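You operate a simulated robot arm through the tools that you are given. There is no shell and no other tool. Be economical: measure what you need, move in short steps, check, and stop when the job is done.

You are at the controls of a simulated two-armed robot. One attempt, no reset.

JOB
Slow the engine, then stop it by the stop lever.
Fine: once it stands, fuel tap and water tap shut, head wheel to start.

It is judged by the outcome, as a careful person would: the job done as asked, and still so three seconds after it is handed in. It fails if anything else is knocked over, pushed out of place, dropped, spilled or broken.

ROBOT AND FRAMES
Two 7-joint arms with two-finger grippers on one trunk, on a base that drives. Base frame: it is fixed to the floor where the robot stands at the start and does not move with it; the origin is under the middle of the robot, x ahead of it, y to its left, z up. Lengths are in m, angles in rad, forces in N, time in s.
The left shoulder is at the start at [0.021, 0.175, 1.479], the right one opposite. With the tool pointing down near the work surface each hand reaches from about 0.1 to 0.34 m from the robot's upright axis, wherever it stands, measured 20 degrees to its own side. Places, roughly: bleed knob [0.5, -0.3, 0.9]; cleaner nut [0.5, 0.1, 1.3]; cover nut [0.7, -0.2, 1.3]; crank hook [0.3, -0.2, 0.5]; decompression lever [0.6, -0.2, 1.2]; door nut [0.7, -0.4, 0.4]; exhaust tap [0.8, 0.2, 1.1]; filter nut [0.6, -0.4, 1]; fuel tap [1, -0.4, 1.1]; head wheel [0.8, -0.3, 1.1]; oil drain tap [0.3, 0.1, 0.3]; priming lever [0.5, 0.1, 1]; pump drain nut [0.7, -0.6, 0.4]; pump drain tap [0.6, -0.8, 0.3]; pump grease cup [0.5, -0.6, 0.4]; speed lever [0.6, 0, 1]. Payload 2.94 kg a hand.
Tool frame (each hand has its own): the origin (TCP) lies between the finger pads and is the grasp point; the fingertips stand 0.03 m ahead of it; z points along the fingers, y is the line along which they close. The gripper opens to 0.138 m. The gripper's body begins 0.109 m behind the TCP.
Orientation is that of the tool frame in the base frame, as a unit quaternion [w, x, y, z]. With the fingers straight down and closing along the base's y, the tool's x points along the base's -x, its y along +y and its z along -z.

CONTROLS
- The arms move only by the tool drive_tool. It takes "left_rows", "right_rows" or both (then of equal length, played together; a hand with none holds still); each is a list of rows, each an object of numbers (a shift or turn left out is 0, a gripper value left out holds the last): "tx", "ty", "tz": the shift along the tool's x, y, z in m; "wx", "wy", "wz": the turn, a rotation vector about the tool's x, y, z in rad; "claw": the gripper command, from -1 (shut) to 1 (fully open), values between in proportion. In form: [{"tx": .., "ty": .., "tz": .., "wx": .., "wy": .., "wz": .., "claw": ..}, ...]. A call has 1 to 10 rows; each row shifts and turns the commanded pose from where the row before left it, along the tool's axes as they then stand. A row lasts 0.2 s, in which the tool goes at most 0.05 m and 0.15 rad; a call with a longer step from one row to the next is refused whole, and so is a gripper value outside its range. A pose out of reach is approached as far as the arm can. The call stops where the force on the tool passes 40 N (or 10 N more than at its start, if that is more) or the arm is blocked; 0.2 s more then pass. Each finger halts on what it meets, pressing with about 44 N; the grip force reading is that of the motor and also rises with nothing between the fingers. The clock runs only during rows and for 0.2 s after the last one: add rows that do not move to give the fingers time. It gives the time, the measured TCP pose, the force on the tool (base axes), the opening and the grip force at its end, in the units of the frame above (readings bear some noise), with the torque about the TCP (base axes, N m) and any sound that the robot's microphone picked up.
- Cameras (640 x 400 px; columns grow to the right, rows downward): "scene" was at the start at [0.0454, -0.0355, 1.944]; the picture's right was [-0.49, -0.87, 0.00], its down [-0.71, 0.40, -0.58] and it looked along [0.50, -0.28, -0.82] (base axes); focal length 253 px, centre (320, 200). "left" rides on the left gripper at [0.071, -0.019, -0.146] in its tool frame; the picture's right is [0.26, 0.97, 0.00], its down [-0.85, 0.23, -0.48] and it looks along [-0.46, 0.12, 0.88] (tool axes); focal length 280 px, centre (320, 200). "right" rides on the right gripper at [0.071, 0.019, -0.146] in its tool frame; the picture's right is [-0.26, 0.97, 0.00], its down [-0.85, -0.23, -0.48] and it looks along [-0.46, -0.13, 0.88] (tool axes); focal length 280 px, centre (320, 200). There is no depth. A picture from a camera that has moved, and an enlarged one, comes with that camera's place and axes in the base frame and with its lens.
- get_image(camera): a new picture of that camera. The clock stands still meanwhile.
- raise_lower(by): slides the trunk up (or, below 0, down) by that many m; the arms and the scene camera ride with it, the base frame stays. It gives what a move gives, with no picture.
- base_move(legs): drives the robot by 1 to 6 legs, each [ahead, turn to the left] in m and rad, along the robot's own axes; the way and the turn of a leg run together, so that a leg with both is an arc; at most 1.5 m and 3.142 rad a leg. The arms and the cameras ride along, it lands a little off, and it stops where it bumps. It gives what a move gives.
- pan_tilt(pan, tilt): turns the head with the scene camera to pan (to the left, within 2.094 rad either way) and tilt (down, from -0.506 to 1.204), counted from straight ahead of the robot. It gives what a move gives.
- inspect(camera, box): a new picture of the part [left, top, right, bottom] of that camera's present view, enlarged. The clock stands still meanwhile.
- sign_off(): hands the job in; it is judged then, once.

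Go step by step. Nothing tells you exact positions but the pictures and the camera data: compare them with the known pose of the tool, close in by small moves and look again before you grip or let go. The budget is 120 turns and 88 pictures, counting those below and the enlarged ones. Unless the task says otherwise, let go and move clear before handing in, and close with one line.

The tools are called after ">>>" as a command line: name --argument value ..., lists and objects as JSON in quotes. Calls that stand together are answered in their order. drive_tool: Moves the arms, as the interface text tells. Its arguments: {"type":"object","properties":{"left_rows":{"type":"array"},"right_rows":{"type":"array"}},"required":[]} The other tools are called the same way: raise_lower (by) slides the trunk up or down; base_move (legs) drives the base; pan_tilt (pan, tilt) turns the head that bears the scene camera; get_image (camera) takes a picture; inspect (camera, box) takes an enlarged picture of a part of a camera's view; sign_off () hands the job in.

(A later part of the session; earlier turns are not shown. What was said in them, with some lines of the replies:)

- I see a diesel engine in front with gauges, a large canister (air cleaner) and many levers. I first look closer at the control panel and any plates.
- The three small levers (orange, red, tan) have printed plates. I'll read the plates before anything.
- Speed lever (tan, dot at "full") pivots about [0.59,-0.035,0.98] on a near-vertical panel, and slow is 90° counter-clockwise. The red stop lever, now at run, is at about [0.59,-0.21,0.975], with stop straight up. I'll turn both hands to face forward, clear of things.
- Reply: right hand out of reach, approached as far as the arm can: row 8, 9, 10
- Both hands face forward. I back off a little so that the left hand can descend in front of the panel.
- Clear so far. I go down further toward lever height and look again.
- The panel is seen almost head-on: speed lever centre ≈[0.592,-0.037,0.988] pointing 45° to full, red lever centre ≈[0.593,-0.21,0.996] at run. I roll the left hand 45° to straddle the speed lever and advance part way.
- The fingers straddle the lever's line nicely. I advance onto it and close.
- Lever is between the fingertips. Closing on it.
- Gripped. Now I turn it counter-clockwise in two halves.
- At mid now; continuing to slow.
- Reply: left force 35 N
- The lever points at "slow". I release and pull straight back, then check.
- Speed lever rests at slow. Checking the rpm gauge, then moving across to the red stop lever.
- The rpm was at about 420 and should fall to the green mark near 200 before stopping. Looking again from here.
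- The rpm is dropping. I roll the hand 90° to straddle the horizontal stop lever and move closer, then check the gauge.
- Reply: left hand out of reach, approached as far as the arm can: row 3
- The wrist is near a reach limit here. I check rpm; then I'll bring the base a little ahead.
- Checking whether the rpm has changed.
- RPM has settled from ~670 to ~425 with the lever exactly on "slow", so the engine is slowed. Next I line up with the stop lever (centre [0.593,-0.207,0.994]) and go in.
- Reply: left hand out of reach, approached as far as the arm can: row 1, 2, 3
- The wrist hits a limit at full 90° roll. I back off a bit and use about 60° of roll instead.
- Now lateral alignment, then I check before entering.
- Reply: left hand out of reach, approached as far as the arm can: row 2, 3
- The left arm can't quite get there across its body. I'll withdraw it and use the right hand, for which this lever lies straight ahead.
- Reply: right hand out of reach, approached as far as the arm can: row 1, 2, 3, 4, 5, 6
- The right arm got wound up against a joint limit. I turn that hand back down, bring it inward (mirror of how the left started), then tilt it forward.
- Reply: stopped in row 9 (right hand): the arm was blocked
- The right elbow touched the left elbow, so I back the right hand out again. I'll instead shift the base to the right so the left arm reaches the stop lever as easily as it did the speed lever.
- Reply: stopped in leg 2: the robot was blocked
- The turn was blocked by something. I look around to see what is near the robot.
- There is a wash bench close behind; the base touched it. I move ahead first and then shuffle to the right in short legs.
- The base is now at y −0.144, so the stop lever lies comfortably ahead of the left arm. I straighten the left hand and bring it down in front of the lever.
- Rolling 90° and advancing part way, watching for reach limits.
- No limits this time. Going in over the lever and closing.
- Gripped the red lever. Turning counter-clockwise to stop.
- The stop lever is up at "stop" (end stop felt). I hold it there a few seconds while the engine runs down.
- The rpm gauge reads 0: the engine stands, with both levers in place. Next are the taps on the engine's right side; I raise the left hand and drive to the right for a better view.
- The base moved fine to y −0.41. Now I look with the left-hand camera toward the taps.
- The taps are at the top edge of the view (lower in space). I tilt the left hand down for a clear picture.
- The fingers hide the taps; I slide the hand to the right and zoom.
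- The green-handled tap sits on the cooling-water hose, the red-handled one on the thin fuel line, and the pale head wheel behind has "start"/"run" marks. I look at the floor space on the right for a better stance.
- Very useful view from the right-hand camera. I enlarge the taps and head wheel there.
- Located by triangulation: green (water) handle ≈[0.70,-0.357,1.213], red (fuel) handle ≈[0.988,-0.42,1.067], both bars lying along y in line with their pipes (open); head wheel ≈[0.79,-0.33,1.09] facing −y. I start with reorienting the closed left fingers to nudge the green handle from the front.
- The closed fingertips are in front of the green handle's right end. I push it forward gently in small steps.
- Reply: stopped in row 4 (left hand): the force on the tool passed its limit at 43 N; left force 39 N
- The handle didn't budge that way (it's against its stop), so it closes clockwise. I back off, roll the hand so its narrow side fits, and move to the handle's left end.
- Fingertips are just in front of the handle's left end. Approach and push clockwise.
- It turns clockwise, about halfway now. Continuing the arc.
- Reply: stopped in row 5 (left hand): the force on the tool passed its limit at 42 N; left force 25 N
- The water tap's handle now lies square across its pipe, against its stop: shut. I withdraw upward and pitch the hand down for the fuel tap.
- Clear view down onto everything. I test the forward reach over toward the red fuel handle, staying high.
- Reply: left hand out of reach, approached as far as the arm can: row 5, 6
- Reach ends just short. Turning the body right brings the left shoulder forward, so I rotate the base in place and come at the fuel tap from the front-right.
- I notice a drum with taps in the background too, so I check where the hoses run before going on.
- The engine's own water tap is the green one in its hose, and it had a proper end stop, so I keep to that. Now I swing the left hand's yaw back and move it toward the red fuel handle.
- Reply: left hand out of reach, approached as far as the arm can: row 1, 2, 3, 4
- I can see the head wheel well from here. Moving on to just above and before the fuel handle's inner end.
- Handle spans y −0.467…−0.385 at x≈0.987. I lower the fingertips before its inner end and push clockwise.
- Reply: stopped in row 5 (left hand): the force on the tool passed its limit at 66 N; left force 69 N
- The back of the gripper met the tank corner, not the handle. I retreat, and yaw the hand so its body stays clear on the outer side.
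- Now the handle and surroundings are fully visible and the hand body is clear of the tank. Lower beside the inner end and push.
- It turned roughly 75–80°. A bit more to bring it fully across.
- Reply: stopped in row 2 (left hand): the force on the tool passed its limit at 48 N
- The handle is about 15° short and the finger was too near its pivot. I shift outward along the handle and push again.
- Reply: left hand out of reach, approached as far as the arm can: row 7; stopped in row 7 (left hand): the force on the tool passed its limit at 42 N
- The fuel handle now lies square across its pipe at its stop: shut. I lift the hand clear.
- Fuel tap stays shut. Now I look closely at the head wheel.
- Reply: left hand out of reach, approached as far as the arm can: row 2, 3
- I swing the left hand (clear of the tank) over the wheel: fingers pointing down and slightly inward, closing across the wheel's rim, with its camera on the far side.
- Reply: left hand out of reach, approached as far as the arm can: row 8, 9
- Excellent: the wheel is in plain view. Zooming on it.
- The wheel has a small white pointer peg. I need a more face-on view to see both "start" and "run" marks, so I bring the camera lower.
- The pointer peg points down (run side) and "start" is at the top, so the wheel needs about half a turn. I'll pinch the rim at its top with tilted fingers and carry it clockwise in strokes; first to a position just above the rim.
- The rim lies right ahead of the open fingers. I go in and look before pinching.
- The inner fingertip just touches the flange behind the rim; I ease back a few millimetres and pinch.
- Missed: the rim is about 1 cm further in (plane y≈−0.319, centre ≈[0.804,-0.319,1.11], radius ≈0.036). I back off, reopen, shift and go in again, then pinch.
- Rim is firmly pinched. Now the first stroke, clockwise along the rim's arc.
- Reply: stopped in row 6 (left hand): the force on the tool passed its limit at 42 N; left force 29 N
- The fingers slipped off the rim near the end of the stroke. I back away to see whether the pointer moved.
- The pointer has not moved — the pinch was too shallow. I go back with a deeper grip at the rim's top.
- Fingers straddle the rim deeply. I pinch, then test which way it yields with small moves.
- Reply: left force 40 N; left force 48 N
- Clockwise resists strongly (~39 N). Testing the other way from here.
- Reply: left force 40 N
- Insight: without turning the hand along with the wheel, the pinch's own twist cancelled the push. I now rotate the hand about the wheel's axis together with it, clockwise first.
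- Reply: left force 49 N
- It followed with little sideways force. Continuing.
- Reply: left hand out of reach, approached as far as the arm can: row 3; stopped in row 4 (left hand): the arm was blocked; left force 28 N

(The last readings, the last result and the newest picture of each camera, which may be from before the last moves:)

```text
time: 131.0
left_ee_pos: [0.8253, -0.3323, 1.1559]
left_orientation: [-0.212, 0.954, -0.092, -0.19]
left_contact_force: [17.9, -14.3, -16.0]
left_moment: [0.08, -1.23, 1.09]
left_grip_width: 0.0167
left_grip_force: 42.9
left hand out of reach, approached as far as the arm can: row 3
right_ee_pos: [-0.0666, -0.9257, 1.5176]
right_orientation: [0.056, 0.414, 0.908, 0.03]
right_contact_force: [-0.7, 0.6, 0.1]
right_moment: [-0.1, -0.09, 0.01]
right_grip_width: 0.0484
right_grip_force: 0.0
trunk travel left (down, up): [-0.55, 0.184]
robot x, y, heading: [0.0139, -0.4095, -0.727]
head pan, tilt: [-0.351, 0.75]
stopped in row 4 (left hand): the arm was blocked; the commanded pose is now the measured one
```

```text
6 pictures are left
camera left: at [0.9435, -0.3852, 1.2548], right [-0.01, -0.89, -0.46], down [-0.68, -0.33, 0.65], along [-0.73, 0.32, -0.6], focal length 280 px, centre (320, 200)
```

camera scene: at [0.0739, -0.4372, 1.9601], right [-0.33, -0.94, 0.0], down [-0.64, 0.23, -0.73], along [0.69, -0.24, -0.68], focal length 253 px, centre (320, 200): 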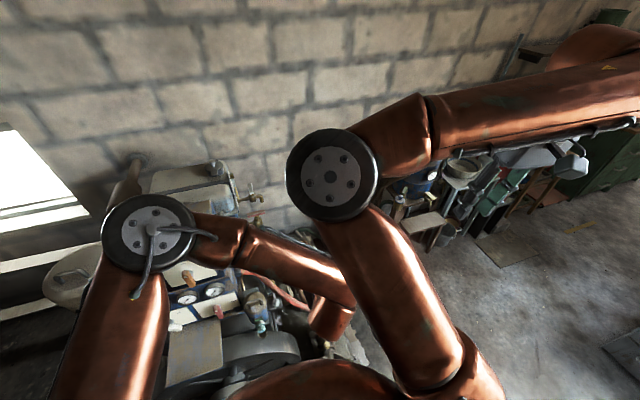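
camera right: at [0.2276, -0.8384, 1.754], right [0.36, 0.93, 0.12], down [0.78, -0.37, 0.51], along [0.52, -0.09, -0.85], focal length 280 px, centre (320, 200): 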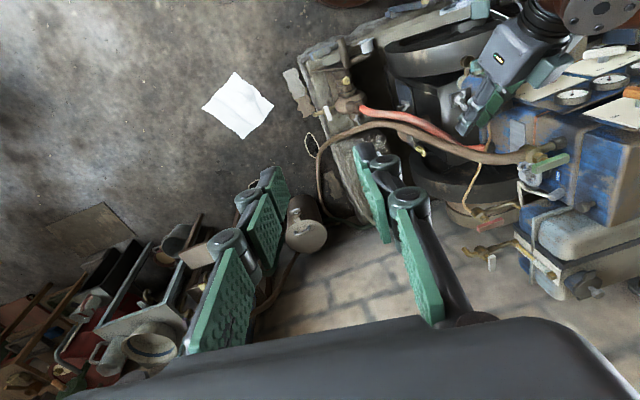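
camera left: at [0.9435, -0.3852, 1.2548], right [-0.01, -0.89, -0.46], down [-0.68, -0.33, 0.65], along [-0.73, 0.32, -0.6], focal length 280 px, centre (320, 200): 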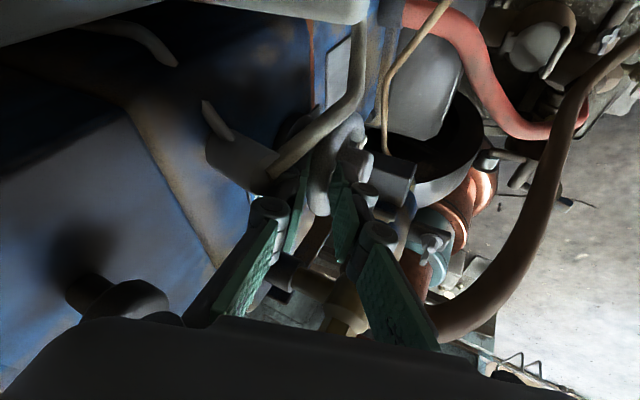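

Rotated about 25° with grip kept. I release, unwind, and look at the pointer to verify.

>>> drive_tool --left_rows '[{"claw": -0.5}, {}, {"tz": -0.03}, {"tz": -0.03, "wx": 0.006, "wy": 0.075, "wz": -0.038}, {"wx": 0.006, "wy": 0.075, "wz": -0.038}, {"wx": 0.006, "wy": 0.075, "wz": -0.038}, {"wx": 0.006, "wy": 0.075, "wz": -0.038}, {"wx": 0.006, "wy": 0.075, "wz": -0.038}, {}]'

>>> drive_tool --left_rows '[{"ty": 0.04, "tx": -0.01}, {"ty": 0.04, "tx": -0.01}, {"ty": 0.04, "tx": -0.01}, {}]'

>>> get_image --camera "left"

```text
time: 133.0
left_ee_pos: [0.8308, -0.3426, 1.1816]
left_orientation: [-0.225, 0.974, -0.037, 0.009]
left_contact_force: [-1.6, 0.3, -0.1]
left_moment: [0.02, 0.0, 0.03]
left_grip_width: 0.0342
left_grip_force: 0.0
left hand out of reach, approached as far as the arm can: row 3
right_ee_pos: [-0.0659, -0.9275, 1.5162]
right_orientation: [0.056, 0.414, 0.908, 0.03]
right_contact_force: [-0.1, 0.7, -0.7]
right_moment: [0.02, 0.0, 0.0]
right_grip_width: 0.0484
right_grip_force: 0.1
trunk travel left (down, up): [-0.55, 0.184]
robot x, y, heading: [0.0148, -0.4058, -0.728]
head pan, tilt: [-0.351, 0.75]
```

```text
time: 134.0
left_ee_pos: [0.7929, -0.4459, 1.1289]
left_orientation: [-0.224, 0.974, -0.038, 0.009]
left_contact_force: [0.2, 0.1, -0.4]
left_moment: [-0.01, 0.01, 0.0]
left_grip_width: 0.0344
left_grip_force: 0.0
right_ee_pos: [-0.0655, -0.9274, 1.5164]
right_orientation: [0.057, 0.413, 0.908, 0.031]
right_contact_force: [-0.3, 0.4, 0.4]
right_moment: [0.01, 0.02, -0.04]
right_grip_width: 0.0484
right_grip_force: 0.0
trunk travel left (down, up): [-0.55, 0.184]
robot x, y, heading: [0.0116, -0.4089, -0.73]
head pan, tilt: [-0.351, 0.75]
```

```text
5 pictures are left
camera left: at [0.861, -0.4969, 1.2672], right [0.19, -0.89, -0.42], down [-0.88, -0.35, 0.33], along [-0.44, 0.31, -0.85], focal length 280 px, centre (320, 200)
```

left: 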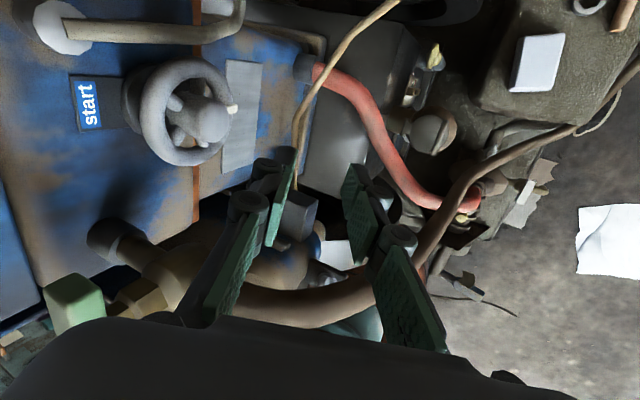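

The pointer is still at the bottom, so the pinch slid along the rim in the clockwise direction. I try the same gripping turn counter-clockwise.

>>> drive_tool --left_rows '[{"tz": -0.033, "ty": -0.03}, {"ty": -0.045}, {"ty": -0.0455}, {}, {"tz": 0.03}, {"tz": 0.02}, {"tz": 0.01}]'

>>> drive_tool --left_rows '[{"claw": -0.8, "tz": -0.002}, {"claw": -1}, {}, {}]'

>>> drive_tool --left_rows '[{"tx": -0.0045, "wx": 0.006, "wy": 0.075, "wz": -0.038}, {"tx": -0.0045, "wx": 0.006, "wy": 0.075, "wz": -0.038}, {"tx": -0.0045, "wx": 0.006, "wy": 0.075, "wz": -0.038}, {}]'

```text
time: 135.6
left_ee_pos: [0.8015, -0.3254, 1.1578]
left_orientation: [-0.223, 0.974, -0.039, 0.01]
left_contact_force: [-0.5, -1.4, 3.2]
left_moment: [-0.18, 0.02, 0.0]
left_grip_width: 0.0338
left_grip_force: 0.1
right_ee_pos: [-0.0675, -0.9277, 1.5155]
right_orientation: [0.057, 0.414, 0.908, 0.03]
right_contact_force: [-0.4, 1.2, -0.1]
right_moment: [0.01, 0.02, 0.02]
right_grip_width: 0.0483
right_grip_force: 0.0
trunk travel left (down, up): [-0.55, 0.184]
robot x, y, heading: [0.0141, -0.4076, -0.724]
head pan, tilt: [-0.351, 0.75]
```

```text
time: 136.4
left_ee_pos: [0.8042, -0.3328, 1.1654]
left_orientation: [-0.216, 0.975, -0.041, 0.017]
left_contact_force: [9.8, -12.0, 18.5]
left_moment: [-0.08, -0.62, 0.14]
left_grip_width: 0.0144
left_grip_force: 36.5
right_ee_pos: [-0.0666, -0.9277, 1.5166]
right_orientation: [0.056, 0.414, 0.908, 0.03]
right_contact_force: [0.2, 1.0, 0.3]
right_moment: [-0.08, -0.01, -0.01]
right_grip_width: 0.0483
right_grip_force: 0.1
trunk travel left (down, up): [-0.55, 0.184]
robot x, y, heading: [0.0147, -0.4064, -0.731]
head pan, tilt: [-0.351, 0.75]
stopped in row 4 (left hand): the arm was blocked; the commanded pose is now the measured one
```

```text
time: 137.4
left_ee_pos: [0.7891, -0.3337, 1.1626]
left_orientation: [-0.22, 0.966, -0.009, 0.138]
left_contact_force: [0.6, -17.1, 18.4]
left_moment: [-0.47, -0.31, 0.02]
left_grip_width: 0.0141
left_grip_force: 40.8
right_ee_pos: [-0.069, -0.9309, 1.5154]
right_orientation: [0.056, 0.414, 0.908, 0.031]
right_contact_force: [0.0, 0.8, -1.0]
right_moment: [0.0, -0.02, 0.0]
right_grip_width: 0.0484
right_grip_force: 0.1
trunk travel left (down, up): [-0.55, 0.184]
robot x, y, heading: [0.012, -0.4085, -0.728]
head pan, tilt: [-0.351, 0.75]
```

Little resistance this way. I release and check the pointer.

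>>> drive_tool --left_rows '[{"claw": -0.5}, {}, {"tz": -0.03}, {"tz": -0.025, "wx": -0.006, "wy": -0.075, "wz": 0.038}, {"wx": -0.006, "wy": -0.075, "wz": 0.038}, {"wx": -0.006, "wy": -0.075, "wz": 0.038}, {"ty": 0.04, "tx": 0.005}, {"ty": 0.04}, {"ty": 0.04}, {}]'

>>> get_image --camera "left"

```text
time: 139.6
left_ee_pos: [0.7712, -0.4625, 1.1551]
left_orientation: [-0.219, 0.975, -0.04, 0.014]
left_contact_force: [0.4, 0.3, -0.3]
left_moment: [-0.02, 0.02, 0.02]
left_grip_width: 0.0346
left_grip_force: 0.0
right_ee_pos: [-0.0663, -0.9272, 1.5174]
right_orientation: [0.057, 0.413, 0.908, 0.03]
right_contact_force: [0.1, 0.1, -0.4]
right_moment: [-0.01, -0.02, 0.01]
right_grip_width: 0.0485
right_grip_force: 0.1
trunk travel left (down, up): [-0.55, 0.184]
robot x, y, heading: [0.0131, -0.4094, -0.726]
head pan, tilt: [-0.351, 0.75]
```

```text
4 pictures are left
camera left: at [0.8383, -0.5125, 1.2954], right [0.19, -0.89, -0.41], down [-0.88, -0.34, 0.32], along [-0.43, 0.3, -0.85], focal length 280 px, centre (320, 200)
```

left: 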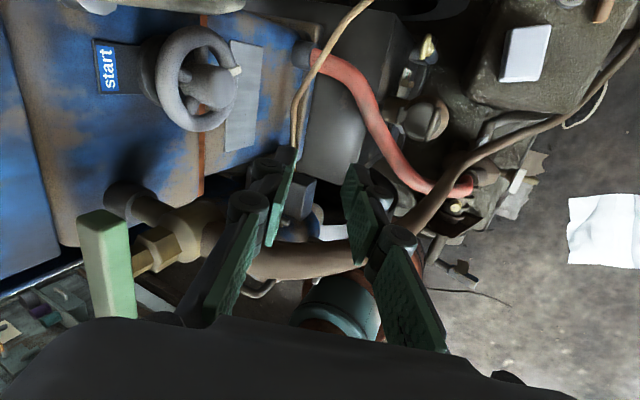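

The pointer shifted about 14° toward +x: the wheel turns counter-clockwise. I now do larger counter-clockwise strokes, starting from +20°.

>>> drive_tool --left_rows '[{"ty": -0.041, "tx": 0.007}, {"ty": -0.041, "tx": 0.007}, {"ty": -0.041, "tx": 0.0075}, {"tx": 0.0087, "wx": -0.0076, "wy": -0.0811, "wz": 0.0383}, {"tx": 0.0087, "wx": -0.0076, "wy": -0.0811, "wz": 0.0383}, {"tx": 0.0087, "wx": -0.0076, "wy": -0.0811, "wz": 0.0383}, {"tx": 0.0087, "wx": -0.0076, "wy": -0.0811, "wz": 0.0383}, {}]'

>>> drive_tool --left_rows '[{"tz": 0.03}, {"tz": 0.015}, {"tz": 0.01}, {"claw": -0.8}, {"claw": -1}, {}, {}]'

```text
time: 141.4
left_ee_pos: [0.8327, -0.3521, 1.2083]
left_orientation: [-0.21, 0.965, -0.074, -0.14]
left_contact_force: [-0.1, -0.4, 0.2]
left_moment: [0.0, 0.01, 0.02]
left_grip_width: 0.0347
left_grip_force: 0.1
left hand out of reach, approached as far as the arm can: row 7
right_ee_pos: [-0.0652, -0.9253, 1.5164]
right_orientation: [0.056, 0.414, 0.908, 0.03]
right_contact_force: [-0.7, 1.2, 0.0]
right_moment: [-0.01, -0.02, 0.0]
right_grip_width: 0.0484
right_grip_force: 0.1
trunk travel left (down, up): [-0.55, 0.184]
robot x, y, heading: [0.0131, -0.4094, -0.727]
head pan, tilt: [-0.351, 0.75]
```

```text
time: 143.0
left_ee_pos: [0.8179, -0.3318, 1.1591]
left_orientation: [-0.208, 0.962, -0.078, -0.161]
left_contact_force: [-0.8, -4.1, 0.5]
left_moment: [0.04, 0.01, 0.87]
left_grip_width: 0.0179
left_grip_force: 43.6
right_ee_pos: [-0.0671, -0.9288, 1.515]
right_orientation: [0.056, 0.414, 0.908, 0.03]
right_contact_force: [0.4, 0.8, 0.4]
right_moment: [0.02, 0.0, 0.0]
right_grip_width: 0.0482
right_grip_force: 0.1
trunk travel left (down, up): [-0.55, 0.184]
robot x, y, heading: [0.015, -0.4058, -0.735]
head pan, tilt: [-0.351, 0.75]
```

Good grip at +20°. Turning counter-clockwise.

>>> drive_tool --left_rows '[{"tx": -0.0039, "wx": 0.007, "wy": 0.0748, "wz": -0.0354}, {"tx": -0.0039, "wx": 0.007, "wy": 0.0748, "wz": -0.0354}, {"tx": -0.0039, "wx": 0.007, "wy": 0.0748, "wz": -0.0354}, {"tx": -0.0039, "wx": 0.007, "wy": 0.0748, "wz": -0.0354}, {"tx": -0.0039, "wx": 0.007, "wy": 0.0748, "wz": -0.0354}, {"tx": -0.0039, "wx": 0.007, "wy": 0.0748, "wz": -0.0354}, {"tx": -0.0039, "wx": 0.007, "wy": 0.0748, "wz": -0.0354}, {"tx": -0.0039, "wx": 0.007, "wy": 0.0748, "wz": -0.0354}]'

```text
time: 144.8
left_ee_pos: [0.7837, -0.3341, 1.1653]
left_orientation: [-0.221, 0.961, -0.007, 0.166]
left_contact_force: [-3.3, -15.0, 31.3]
left_moment: [0.01, -0.4, -0.19]
left_grip_width: 0.0059
left_grip_force: 28.5
right_ee_pos: [-0.0713, -0.9302, 1.5143]
right_orientation: [0.057, 0.414, 0.908, 0.032]
right_contact_force: [0.1, -0.1, -1.1]
right_moment: [-0.03, 0.01, 0.01]
right_grip_width: 0.0483
right_grip_force: 0.0
trunk travel left (down, up): [-0.55, 0.184]
robot x, y, heading: [0.0139, -0.4086, -0.729]
head pan, tilt: [-0.351, 0.75]
```

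The fingers slid off toward the end; a deeper grip is needed. I reset for another stroke.

>>> drive_tool --left_rows '[{"tz": -0.025, "claw": -0.5}, {"tz": -0.025}, {"tx": 0.0083, "wx": -0.007, "wy": -0.0748, "wz": 0.0354}, {"tx": 0.0083, "wx": -0.007, "wy": -0.0748, "wz": 0.0354}, {"tx": 0.0083, "wx": -0.007, "wy": -0.0748, "wz": 0.0354}, {"tx": 0.0083, "wx": -0.007, "wy": -0.0748, "wz": 0.0354}, {"tx": 0.0083, "wx": -0.007, "wy": -0.0748, "wz": 0.0354}, {"tx": 0.0083, "wx": -0.007, "wy": -0.0748, "wz": 0.0354}, {"tx": 0.0083, "wx": -0.007, "wy": -0.0748, "wz": 0.0354}, {}]'

>>> get_image --camera "left"

```text
time: 147.0
left_ee_pos: [0.8272, -0.3546, 1.2064]
left_orientation: [-0.21, 0.968, -0.069, -0.121]
left_contact_force: [0.6, -0.9, 0.2]
left_moment: [-0.05, -0.02, 0.01]
left_grip_width: 0.0345
left_grip_force: 0.2
right_ee_pos: [-0.067, -0.9261, 1.5168]
right_orientation: [0.056, 0.414, 0.908, 0.031]
right_contact_force: [-0.9, 0.1, 0.0]
right_moment: [-0.03, -0.01, -0.03]
right_grip_width: 0.0484
right_grip_force: 0.1
trunk travel left (down, up): [-0.55, 0.184]
robot x, y, heading: [0.0141, -0.4095, -0.734]
head pan, tilt: [-0.351, 0.75]
```

```text
3 pictures are left
camera left: at [0.9302, -0.4052, 1.324], right [0.07, -0.89, -0.45], down [-0.76, -0.34, 0.55], along [-0.64, 0.3, -0.7], focal length 280 px, centre (320, 200)
```

left: 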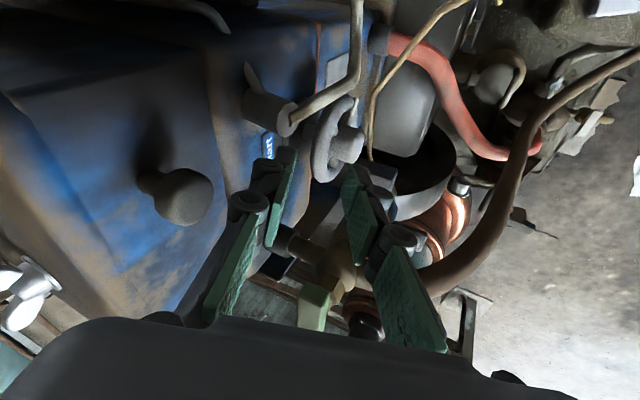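

The pointer is now at roughly 4 o'clock, about 40° done. Next stroke, gripping deeper with a slight inward bias.

>>> drive_tool --left_rows '[{"tz": 0.03}, {"tz": 0.018}, {"tz": 0.012}, {"claw": -0.8}, {"claw": -1}, {}, {}]'

>>> drive_tool --left_rows '[{"tx": -0.0039, "tz": 0.0007, "wx": 0.007, "wy": 0.0748, "wz": -0.0354}, {"tx": -0.0039, "tz": 0.0007, "wx": 0.007, "wy": 0.0748, "wz": -0.0354}, {"tx": -0.0039, "tz": 0.0007, "wx": 0.007, "wy": 0.0748, "wz": -0.0354}, {"tx": -0.0039, "tz": 0.0007, "wx": 0.007, "wy": 0.0748, "wz": -0.0354}, {"tx": -0.0039, "tz": 0.0007, "wx": 0.007, "wy": 0.0748, "wz": -0.0354}, {"tx": -0.0039, "tz": 0.0007, "wx": 0.007, "wy": 0.0748, "wz": -0.0354}, {"tx": -0.0039, "tz": 0.0007, "wx": 0.007, "wy": 0.0748, "wz": -0.0354}]'

```text
time: 148.6
left_ee_pos: [0.8169, -0.3287, 1.1543]
left_orientation: [-0.212, 0.967, -0.069, -0.122]
left_contact_force: [-3.6, -2.4, -4.0]
left_moment: [-0.05, 0.05, 1.33]
left_grip_width: 0.0167
left_grip_force: 41.9
right_ee_pos: [-0.066, -0.9287, 1.5163]
right_orientation: [0.055, 0.415, 0.908, 0.03]
right_contact_force: [0.1, -0.2, -0.5]
right_moment: [0.03, 0.03, 0.0]
right_grip_width: 0.0483
right_grip_force: 0.0
trunk travel left (down, up): [-0.55, 0.184]
robot x, y, heading: [0.0124, -0.4107, -0.726]
head pan, tilt: [-0.351, 0.75]
```

```text
time: 150.2
left_ee_pos: [0.7871, -0.3307, 1.1533]
left_orientation: [-0.221, 0.961, -0.007, 0.165]
left_contact_force: [-5.2, -15.7, 17.7]
left_moment: [-0.76, -0.07, 1.12]
left_grip_width: 0.0167
left_grip_force: 41.7
right_ee_pos: [-0.0687, -0.9311, 1.5139]
right_orientation: [0.057, 0.414, 0.908, 0.03]
right_contact_force: [0.4, 0.1, 0.1]
right_moment: [0.02, -0.01, -0.03]
right_grip_width: 0.0483
right_grip_force: 0.0
trunk travel left (down, up): [-0.55, 0.184]
robot x, y, heading: [0.0085, -0.4098, -0.729]
head pan, tilt: [-0.351, 0.75]
```

That stroke held perfectly (~33°). Repeating the cycle.

>>> drive_tool --left_rows '[{"claw": -0.5}, {"tz": -0.03}, {"tz": -0.03}, {"tx": 0.0083, "wx": -0.007, "wy": -0.0748, "wz": 0.0354}, {"tx": 0.0083, "wx": -0.007, "wy": -0.0748, "wz": 0.0354}, {"tx": 0.0083, "wx": -0.007, "wy": -0.0748, "wz": 0.0354}, {"tx": 0.0083, "wx": -0.007, "wy": -0.0748, "wz": 0.0354}, {"tx": 0.0083, "wx": -0.007, "wy": -0.0748, "wz": 0.0354}, {"tx": 0.0083, "wx": -0.007, "wy": -0.0748, "wz": 0.0354}, {"tx": 0.0083, "wx": -0.007, "wy": -0.0748, "wz": 0.0354}]'

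```text
time: 152.4
left_ee_pos: [0.8277, -0.357, 1.2052]
left_orientation: [-0.211, 0.967, -0.069, -0.122]
left_contact_force: [0.3, -0.2, -0.6]
left_moment: [-0.02, 0.04, -0.03]
left_grip_width: 0.0347
left_grip_force: 0.1
right_ee_pos: [-0.0662, -0.9306, 1.5155]
right_orientation: [0.055, 0.413, 0.908, 0.031]
right_contact_force: [0.6, 0.2, -0.1]
right_moment: [0.04, 0.0, -0.01]
right_grip_width: 0.0483
right_grip_force: 0.0
trunk travel left (down, up): [-0.55, 0.184]
robot x, y, heading: [0.011, -0.4082, -0.727]
head pan, tilt: [-0.351, 0.75]
```

>>> drive_tool --left_rows '[{"tz": 0.03, "ty": -0.0025}, {"tz": 0.018}, {"tz": 0.012}, {"claw": -0.8}, {"claw": -1}, {}, {}]'

>>> drive_tool --left_rows '[{"tx": -0.0039, "tz": 0.0007, "wx": 0.007, "wy": 0.0748, "wz": -0.0354}, {"tx": -0.0039, "tz": 0.0007, "wx": 0.007, "wy": 0.0748, "wz": -0.0354}, {"tx": -0.0039, "tz": 0.0007, "wx": 0.007, "wy": 0.0748, "wz": -0.0354}, {"tx": -0.0039, "tz": 0.0007, "wx": 0.007, "wy": 0.0748, "wz": -0.0354}, {"tx": -0.0039, "tz": 0.0007, "wx": 0.007, "wy": 0.0748, "wz": -0.0354}, {"tx": -0.0039, "tz": 0.0007, "wx": 0.007, "wy": 0.0748, "wz": -0.0354}, {"tx": -0.0039, "tz": 0.0007, "wx": 0.007, "wy": 0.0748, "wz": -0.0354}]'

>>> drive_tool --left_rows '[{"claw": -0.5}, {"tz": -0.03}, {"tz": -0.03}, {"tx": 0.0083, "wx": -0.007, "wy": -0.0748, "wz": 0.0354}, {"tx": 0.0083, "wx": -0.007, "wy": -0.0748, "wz": 0.0354}, {"tx": 0.0083, "wx": -0.007, "wy": -0.0748, "wz": 0.0354}, {"tx": 0.0083, "wx": -0.007, "wy": -0.0748, "wz": 0.0354}, {"tx": 0.0083, "wx": -0.007, "wy": -0.0748, "wz": 0.0354}, {"tx": 0.0083, "wx": -0.007, "wy": -0.0748, "wz": 0.0354}, {"tx": 0.0083, "wx": -0.007, "wy": -0.0748, "wz": 0.0354}]'

```text
time: 154.0
left_ee_pos: [0.8158, -0.3299, 1.1536]
left_orientation: [-0.212, 0.967, -0.07, -0.122]
left_contact_force: [-6.2, -9.4, -11.3]
left_moment: [-0.18, 0.16, 1.36]
left_grip_width: 0.0164
left_grip_force: 42.4
right_ee_pos: [-0.0663, -0.9293, 1.5166]
right_orientation: [0.055, 0.414, 0.908, 0.031]
right_contact_force: [0.0, -0.7, 0.2]
right_moment: [-0.01, 0.01, 0.0]
right_grip_width: 0.0483
right_grip_force: 0.0
trunk travel left (down, up): [-0.55, 0.184]
robot x, y, heading: [0.0112, -0.4092, -0.73]
head pan, tilt: [-0.351, 0.75]
```

```text
time: 155.6
left_ee_pos: [0.7881, -0.3301, 1.1518]
left_orientation: [-0.221, 0.961, -0.007, 0.164]
left_contact_force: [-1.0, -27.9, 11.5]
left_moment: [-1.02, -0.17, 0.9]
left_grip_width: 0.0164
left_grip_force: 41.4
right_ee_pos: [-0.0676, -0.9317, 1.5136]
right_orientation: [0.056, 0.413, 0.908, 0.031]
right_contact_force: [0.5, 0.5, -0.2]
right_moment: [0.01, 0.0, 0.02]
right_grip_width: 0.0485
right_grip_force: 0.1
trunk travel left (down, up): [-0.55, 0.184]
robot x, y, heading: [0.0101, -0.4088, -0.732]
head pan, tilt: [-0.351, 0.75]
```

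```text
time: 157.8
left_ee_pos: [0.8291, -0.3541, 1.204]
left_orientation: [-0.212, 0.967, -0.071, -0.123]
left_contact_force: [0.5, 0.3, -0.3]
left_moment: [-0.02, 0.05, 0.02]
left_grip_width: 0.0343
left_grip_force: 0.0
right_ee_pos: [-0.0638, -0.9291, 1.5156]
right_orientation: [0.055, 0.414, 0.908, 0.03]
right_contact_force: [0.2, -0.8, 0.7]
right_moment: [-0.03, 0.05, 0.0]
right_grip_width: 0.0482
right_grip_force: 0.0
trunk travel left (down, up): [-0.55, 0.184]
robot x, y, heading: [0.0104, -0.4104, -0.729]
head pan, tilt: [-0.351, 0.75]
```

Held again (~108° so far). Next stroke.

>>> drive_tool --left_rows '[{"tz": 0.03, "tx": -0.001}, {"tz": 0.017}, {"tz": 0.01}, {"claw": -0.8}, {"claw": -1}, {}, {}]'

>>> drive_tool --left_rows '[{"tx": -0.0039, "tz": 0.0007, "wx": 0.007, "wy": 0.0748, "wz": -0.0354}, {"tx": -0.0039, "tz": 0.0007, "wx": 0.007, "wy": 0.0748, "wz": -0.0354}, {"tx": -0.0039, "tz": 0.0007, "wx": 0.007, "wy": 0.0748, "wz": -0.0354}, {"tx": -0.0039, "tz": 0.0007, "wx": 0.007, "wy": 0.0748, "wz": -0.0354}, {"tx": -0.0039, "tz": 0.0007, "wx": 0.007, "wy": 0.0748, "wz": -0.0354}, {"tx": -0.0039, "tz": 0.0007, "wx": 0.007, "wy": 0.0748, "wz": -0.0354}, {"tx": -0.0039, "tz": 0.0007, "wx": 0.007, "wy": 0.0748, "wz": -0.0354}]'

>>> drive_tool --left_rows '[{"claw": -0.5}, {"tz": -0.03}, {"tz": -0.03}, {"tx": 0.0083, "wx": -0.007, "wy": -0.0748, "wz": 0.0354}, {"tx": 0.0083, "wx": -0.007, "wy": -0.0748, "wz": 0.0354}, {"tx": 0.0083, "wx": -0.007, "wy": -0.0748, "wz": 0.0354}, {"tx": 0.0083, "wx": -0.007, "wy": -0.0748, "wz": 0.0354}, {"tx": 0.0083, "wx": -0.007, "wy": -0.0748, "wz": 0.0354}, {"tx": 0.0083, "wx": -0.007, "wy": -0.0748, "wz": 0.0354}, {"tx": 0.0083, "wx": -0.007, "wy": -0.0748, "wz": 0.0354}]'

>>> inspect --camera "left" --box '[230, 60, 410, 210]'

```text
time: 159.4
left_ee_pos: [0.8138, -0.3301, 1.155]
left_orientation: [-0.211, 0.967, -0.07, -0.122]
left_contact_force: [-6.2, -12.2, -12.1]
left_moment: [-0.54, 0.19, 0.93]
left_grip_width: 0.0183
left_grip_force: 44.0
right_ee_pos: [-0.0644, -0.9294, 1.5161]
right_orientation: [0.055, 0.414, 0.908, 0.031]
right_contact_force: [0.4, -0.1, -0.6]
right_moment: [-0.02, 0.0, -0.02]
right_grip_width: 0.0483
right_grip_force: 0.0
trunk travel left (down, up): [-0.55, 0.184]
robot x, y, heading: [0.0154, -0.409, -0.731]
head pan, tilt: [-0.351, 0.75]
```

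```text
time: 161.0
left_ee_pos: [0.7854, -0.3312, 1.1514]
left_orientation: [-0.221, 0.962, -0.007, 0.161]
left_contact_force: [-12.0, -23.1, -1.2]
left_moment: [-1.19, 0.55, 0.77]
left_grip_width: 0.0178
left_grip_force: 43.8
right_ee_pos: [-0.067, -0.9318, 1.5159]
right_orientation: [0.056, 0.413, 0.908, 0.031]
right_contact_force: [0.5, 0.0, -0.4]
right_moment: [0.03, -0.04, 0.03]
right_grip_width: 0.0481
right_grip_force: 0.0
trunk travel left (down, up): [-0.55, 0.184]
robot x, y, heading: [0.01, -0.4098, -0.729]
head pan, tilt: [-0.351, 0.75]
```

```text
time: 163.2
left_ee_pos: [0.8272, -0.3565, 1.2036]
left_orientation: [-0.212, 0.967, -0.069, -0.122]
left_contact_force: [0.4, -0.2, 0.0]
left_moment: [0.03, 0.01, 0.0]
left_grip_width: 0.0345
left_grip_force: 0.1
right_ee_pos: [-0.0646, -0.9291, 1.515]
right_orientation: [0.056, 0.413, 0.908, 0.03]
right_contact_force: [-1.0, 0.1, 0.2]
right_moment: [0.06, 0.03, -0.01]
right_grip_width: 0.0483
right_grip_force: 0.0
trunk travel left (down, up): [-0.55, 0.184]
robot x, y, heading: [0.0132, -0.4096, -0.723]
head pan, tilt: [-0.351, 0.75]
```

```text
2.67 times, centred on (320, 135) of left
camera zoom: at [0.9307, -0.408, 1.3205], right [0.07, -0.89, -0.45], down [-0.76, -0.34, 0.55], along [-0.65, 0.3, -0.7], focal length 748 px, centre (320, 373)
```

zoom: 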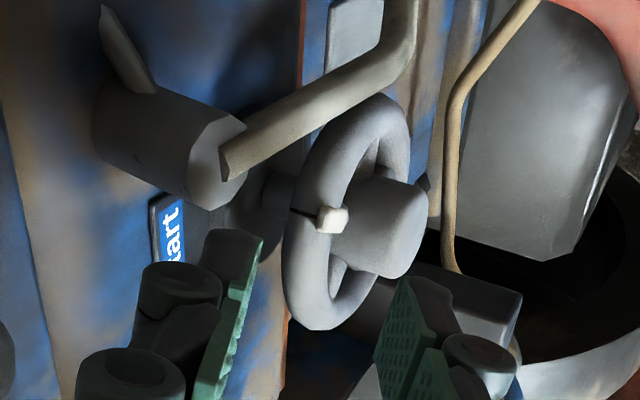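

The pointer peg is now visible about 30° before the top ("start"). One last stroke: I grip over the peg near +20° and turn the remaining ~31°.

>>> drive_tool --left_rows '[{"tx": 0.0067, "wx": -0.0059, "wy": -0.0631, "wz": 0.0298, "claw": -0.4, "ty": 0.002}, {}, {"tz": 0.03}, {"tz": 0.017}, {"tz": 0.009}, {"claw": -0.8}, {"claw": -1}, {}, {}]'

>>> drive_tool --left_rows '[{"tx": -0.0039, "tz": 0.0005, "wx": 0.007, "wy": 0.0748, "wz": -0.0354}, {"tx": -0.0039, "tz": 0.0005, "wx": 0.007, "wy": 0.0748, "wz": -0.0354}, {"tx": -0.0039, "tz": 0.0005, "wx": 0.007, "wy": 0.0748, "wz": -0.0354}, {"tx": -0.0039, "tz": 0.0005, "wx": 0.007, "wy": 0.0748, "wz": -0.0354}, {"tx": -0.0039, "tz": 0.0005, "wx": 0.007, "wy": 0.0748, "wz": -0.0354}, {"tx": -0.0039, "tz": 0.0005, "wx": 0.007, "wy": 0.0748, "wz": -0.0354}, {"tx": -0.0018, "wx": 0.0032, "wy": 0.035, "wz": -0.0165}]'

```text
time: 165.2
left_ee_pos: [0.8173, -0.3394, 1.1542]
left_orientation: [-0.208, 0.962, -0.078, -0.156]
left_contact_force: [-9.2, -22.0, -5.8]
left_moment: [-0.96, 0.34, 0.11]
left_grip_width: 0.0352
left_grip_force: 44.7
right_ee_pos: [-0.0653, -0.931, 1.5143]
right_orientation: [0.056, 0.414, 0.908, 0.031]
right_contact_force: [-0.3, 0.4, 0.3]
right_moment: [-0.01, 0.0, 0.0]
right_grip_width: 0.0483
right_grip_force: 0.0
trunk travel left (down, up): [-0.55, 0.184]
robot x, y, heading: [0.0107, -0.4148, -0.73]
head pan, tilt: [-0.351, 0.75]
```

```text
time: 166.8
left_ee_pos: [0.7933, -0.3315, 1.1574]
left_orientation: [-0.222, 0.969, -0.015, 0.109]
left_contact_force: [2.4, -8.8, 15.9]
left_moment: [-0.5, 0.48, 1.05]
left_grip_width: 0.0173
left_grip_force: 43.1
right_ee_pos: [-0.067, -0.9303, 1.5147]
right_orientation: [0.056, 0.414, 0.908, 0.031]
right_contact_force: [0.6, 0.2, -0.1]
right_moment: [0.04, 0.02, -0.01]
right_grip_width: 0.0483
right_grip_force: 0.1
trunk travel left (down, up): [-0.55, 0.184]
robot x, y, heading: [0.0117, -0.411, -0.724]
head pan, tilt: [-0.351, 0.75]
```

The pad slid off the peg partway, so I release, return, and check the pointer.

>>> drive_tool --left_rows '[{"claw": -0.4}, {}, {"tz": -0.03}, {"tz": -0.028}, {"tx": 0.0083, "wx": -0.007, "wy": -0.0748, "wz": 0.0354}, {"tx": 0.0083, "wx": -0.007, "wy": -0.0748, "wz": 0.0354}, {"tx": 0.0083, "wx": -0.007, "wy": -0.0748, "wz": 0.0354}, {"tx": 0.0083, "wx": -0.007, "wy": -0.0748, "wz": 0.0354}, {"tx": 0.0083, "wx": -0.007, "wy": -0.0748, "wz": 0.0354}, {}]'

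>>> inspect --camera "left" --box '[230, 60, 410, 210]'

```text
time: 169.0
left_ee_pos: [0.8208, -0.3591, 1.2063]
left_orientation: [-0.213, 0.97, -0.065, -0.096]
left_contact_force: [0.0, -0.3, 0.8]
left_moment: [-0.03, -0.01, -0.02]
left_grip_width: 0.0412
left_grip_force: 0.0
right_ee_pos: [-0.0653, -0.9281, 1.5159]
right_orientation: [0.056, 0.413, 0.909, 0.031]
right_contact_force: [-0.6, -0.3, -0.6]
right_moment: [-0.02, 0.0, -0.03]
right_grip_width: 0.0481
right_grip_force: 0.0
trunk travel left (down, up): [-0.55, 0.184]
robot x, y, heading: [0.0093, -0.4077, -0.727]
head pan, tilt: [-0.351, 0.75]
```

```text
2.67 times, centred on (320, 135) of left
camera zoom: at [0.9176, -0.4096, 1.3279], right [0.09, -0.89, -0.44], down [-0.79, -0.34, 0.51], along [-0.61, 0.3, -0.74], focal length 748 px, centre (320, 373)
```

zoom: 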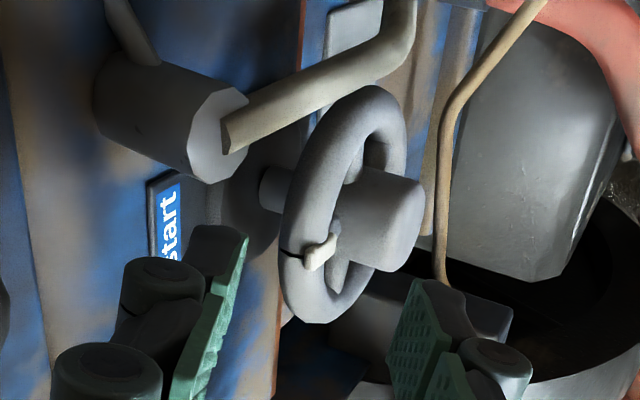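

The pointer is now only about 13° short of "start". I grip centred over the peg and finish the turn, feeling for the stop.

>>> drive_tool --left_rows '[{"ty": 0.004}, {"tz": 0.03}, {"tz": 0.016}, {"tz": 0.01}, {"claw": -0.7}, {"claw": -1}, {}, {}]'

>>> drive_tool --left_rows '[{"tx": -0.0037, "wx": 0.0063, "wy": 0.0676, "wz": -0.032}, {"tx": -0.0037, "wx": 0.0063, "wy": 0.0676, "wz": -0.032}, {"tx": -0.0037, "wx": 0.0063, "wy": 0.0676, "wz": -0.032}, {}]'

```text
time: 171.0
left_ee_pos: [0.8135, -0.3326, 1.1573]
left_orientation: [-0.218, 0.969, -0.057, -0.096]
left_contact_force: [-4.9, 13.3, 6.7]
left_moment: [-0.04, 0.27, 0.37]
left_grip_width: 0.0176
left_grip_force: 42.9
right_ee_pos: [-0.0665, -0.9273, 1.5167]
right_orientation: [0.055, 0.414, 0.908, 0.031]
right_contact_force: [0.8, -0.6, 0.7]
right_moment: [0.07, 0.02, 0.05]
right_grip_width: 0.0481
right_grip_force: 0.0
trunk travel left (down, up): [-0.55, 0.184]
robot x, y, heading: [0.0138, -0.4093, -0.73]
head pan, tilt: [-0.351, 0.75]
stopped in row 8 (left hand): the force on the tool passed its limit at 40 N (the readings are from after the stop); the commanded pose is now the measured one
```

```text
time: 172.0
left_ee_pos: [0.8054, -0.3314, 1.1589]
left_orientation: [-0.223, 0.974, -0.034, 0.018]
left_contact_force: [30.3, 14.3, 20.1]
left_moment: [0.27, 0.04, 0.21]
left_grip_width: 0.0165
left_grip_force: 42.4
right_ee_pos: [-0.0628, -0.9251, 1.5173]
right_orientation: [0.054, 0.413, 0.908, 0.029]
right_contact_force: [0.1, -0.7, 0.3]
right_moment: [0.01, -0.01, 0.0]
right_grip_width: 0.0483
right_grip_force: 0.0
trunk travel left (down, up): [-0.55, 0.184]
robot x, y, heading: [0.0165, -0.4085, -0.728]
head pan, tilt: [-0.351, 0.75]
```

Resistance has risen to ~30 N, unlike the earlier strokes, suggesting the end stop. A touch more, then release and check.

>>> drive_tool --left_rows '[{"tx": -0.003, "wx": 0.003, "wy": 0.0338, "wz": -0.016}, {}]'

>>> drive_tool --left_rows '[{"claw": -0.4}, {}, {"tz": -0.03}, {"tz": -0.028}, {"tx": 0.0083, "wx": -0.007, "wy": -0.0748, "wz": 0.0354}, {"tx": 0.0083, "wx": -0.007, "wy": -0.0748, "wz": 0.0354}, {"tx": 0.0083, "wx": -0.007, "wy": -0.0748, "wz": 0.0354}, {}]'

>>> inspect --camera "left" --box '[230, 60, 410, 210]'

```text
time: 172.6
left_ee_pos: [0.8045, -0.33, 1.1593]
left_orientation: [-0.223, 0.974, -0.031, 0.037]
left_contact_force: [36.7, 10.6, 24.7]
left_moment: [0.3, -0.25, -0.06]
left_grip_width: 0.0165
left_grip_force: 42.1
right_ee_pos: [-0.0627, -0.9245, 1.5182]
right_orientation: [0.054, 0.414, 0.908, 0.029]
right_contact_force: [-0.3, 0.2, 0.5]
right_moment: [-0.02, 0.02, 0.02]
right_grip_width: 0.0483
right_grip_force: 0.0
trunk travel left (down, up): [-0.55, 0.184]
robot x, y, heading: [0.0107, -0.4129, -0.726]
head pan, tilt: [-0.351, 0.75]
```

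```text
time: 174.4
left_ee_pos: [0.8182, -0.36, 1.2096]
left_orientation: [-0.216, 0.971, -0.059, -0.088]
left_contact_force: [0.6, -0.2, 0.6]
left_moment: [-0.06, -0.05, -0.02]
left_grip_width: 0.0413
left_grip_force: 0.0
right_ee_pos: [-0.0654, -0.9268, 1.5175]
right_orientation: [0.056, 0.414, 0.908, 0.03]
right_contact_force: [0.3, 1.2, 0.1]
right_moment: [-0.05, 0.0, -0.02]
right_grip_width: 0.0481
right_grip_force: 0.0
trunk travel left (down, up): [-0.55, 0.184]
robot x, y, heading: [0.0159, -0.4113, -0.729]
head pan, tilt: [-0.351, 0.75]
```

```text
2.67 times, centred on (320, 135) of left
camera zoom: at [0.9141, -0.4109, 1.332], right [0.11, -0.89, -0.45], down [-0.8, -0.35, 0.5], along [-0.6, 0.3, -0.74], focal length 748 px, centre (320, 373)
```

zoom: 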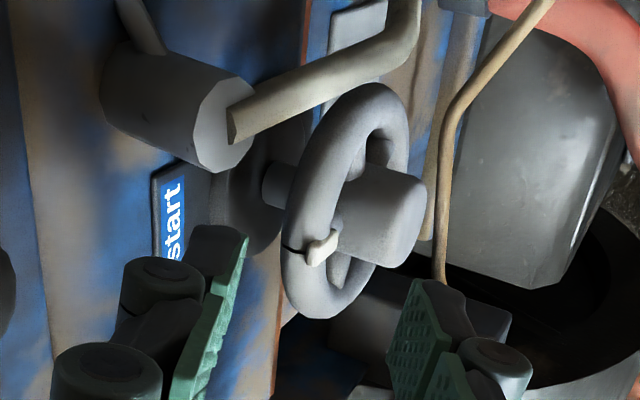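

The pointer sits at the "start" plate and no longer moves under a firm push — it is at its end stop. I lift the hand clear of everything before handing in.

>>> drive_tool --left_rows '[{"tz": -0.04}, {"tz": -0.04}, {"tz": -0.04}, {"tz": -0.04}, {}]'

```text
time: 175.6
left_ee_pos: [0.8321, -0.4017, 1.2905]
left_orientation: [-0.216, 0.971, -0.059, -0.088]
left_contact_force: [-0.4, -0.4, 0.0]
left_moment: [0.01, -0.02, -0.03]
left_grip_width: 0.0413
left_grip_force: 0.1
left hand out of reach, approached as far as the arm can: row 3, 4
right_ee_pos: [-0.0656, -0.9283, 1.5155]
right_orientation: [0.055, 0.415, 0.908, 0.03]
right_contact_force: [0.7, 0.6, 0.1]
right_moment: [0.01, 0.0, -0.02]
right_grip_width: 0.0482
right_grip_force: 0.1
trunk travel left (down, up): [-0.55, 0.184]
robot x, y, heading: [0.013, -0.4098, -0.725]
head pan, tilt: [-0.351, 0.75]
```

Both hands are free and clear of the engine, so I hand the job in.

>>> sign_off

```text
The job is handed in.
```

The engine was slowed, then stopped by the stop lever (rpm gauge read 0); after that I shut the fuel tap and the green tap on the engine's water hose, and turned the head wheel round to "start" until it would go no further.
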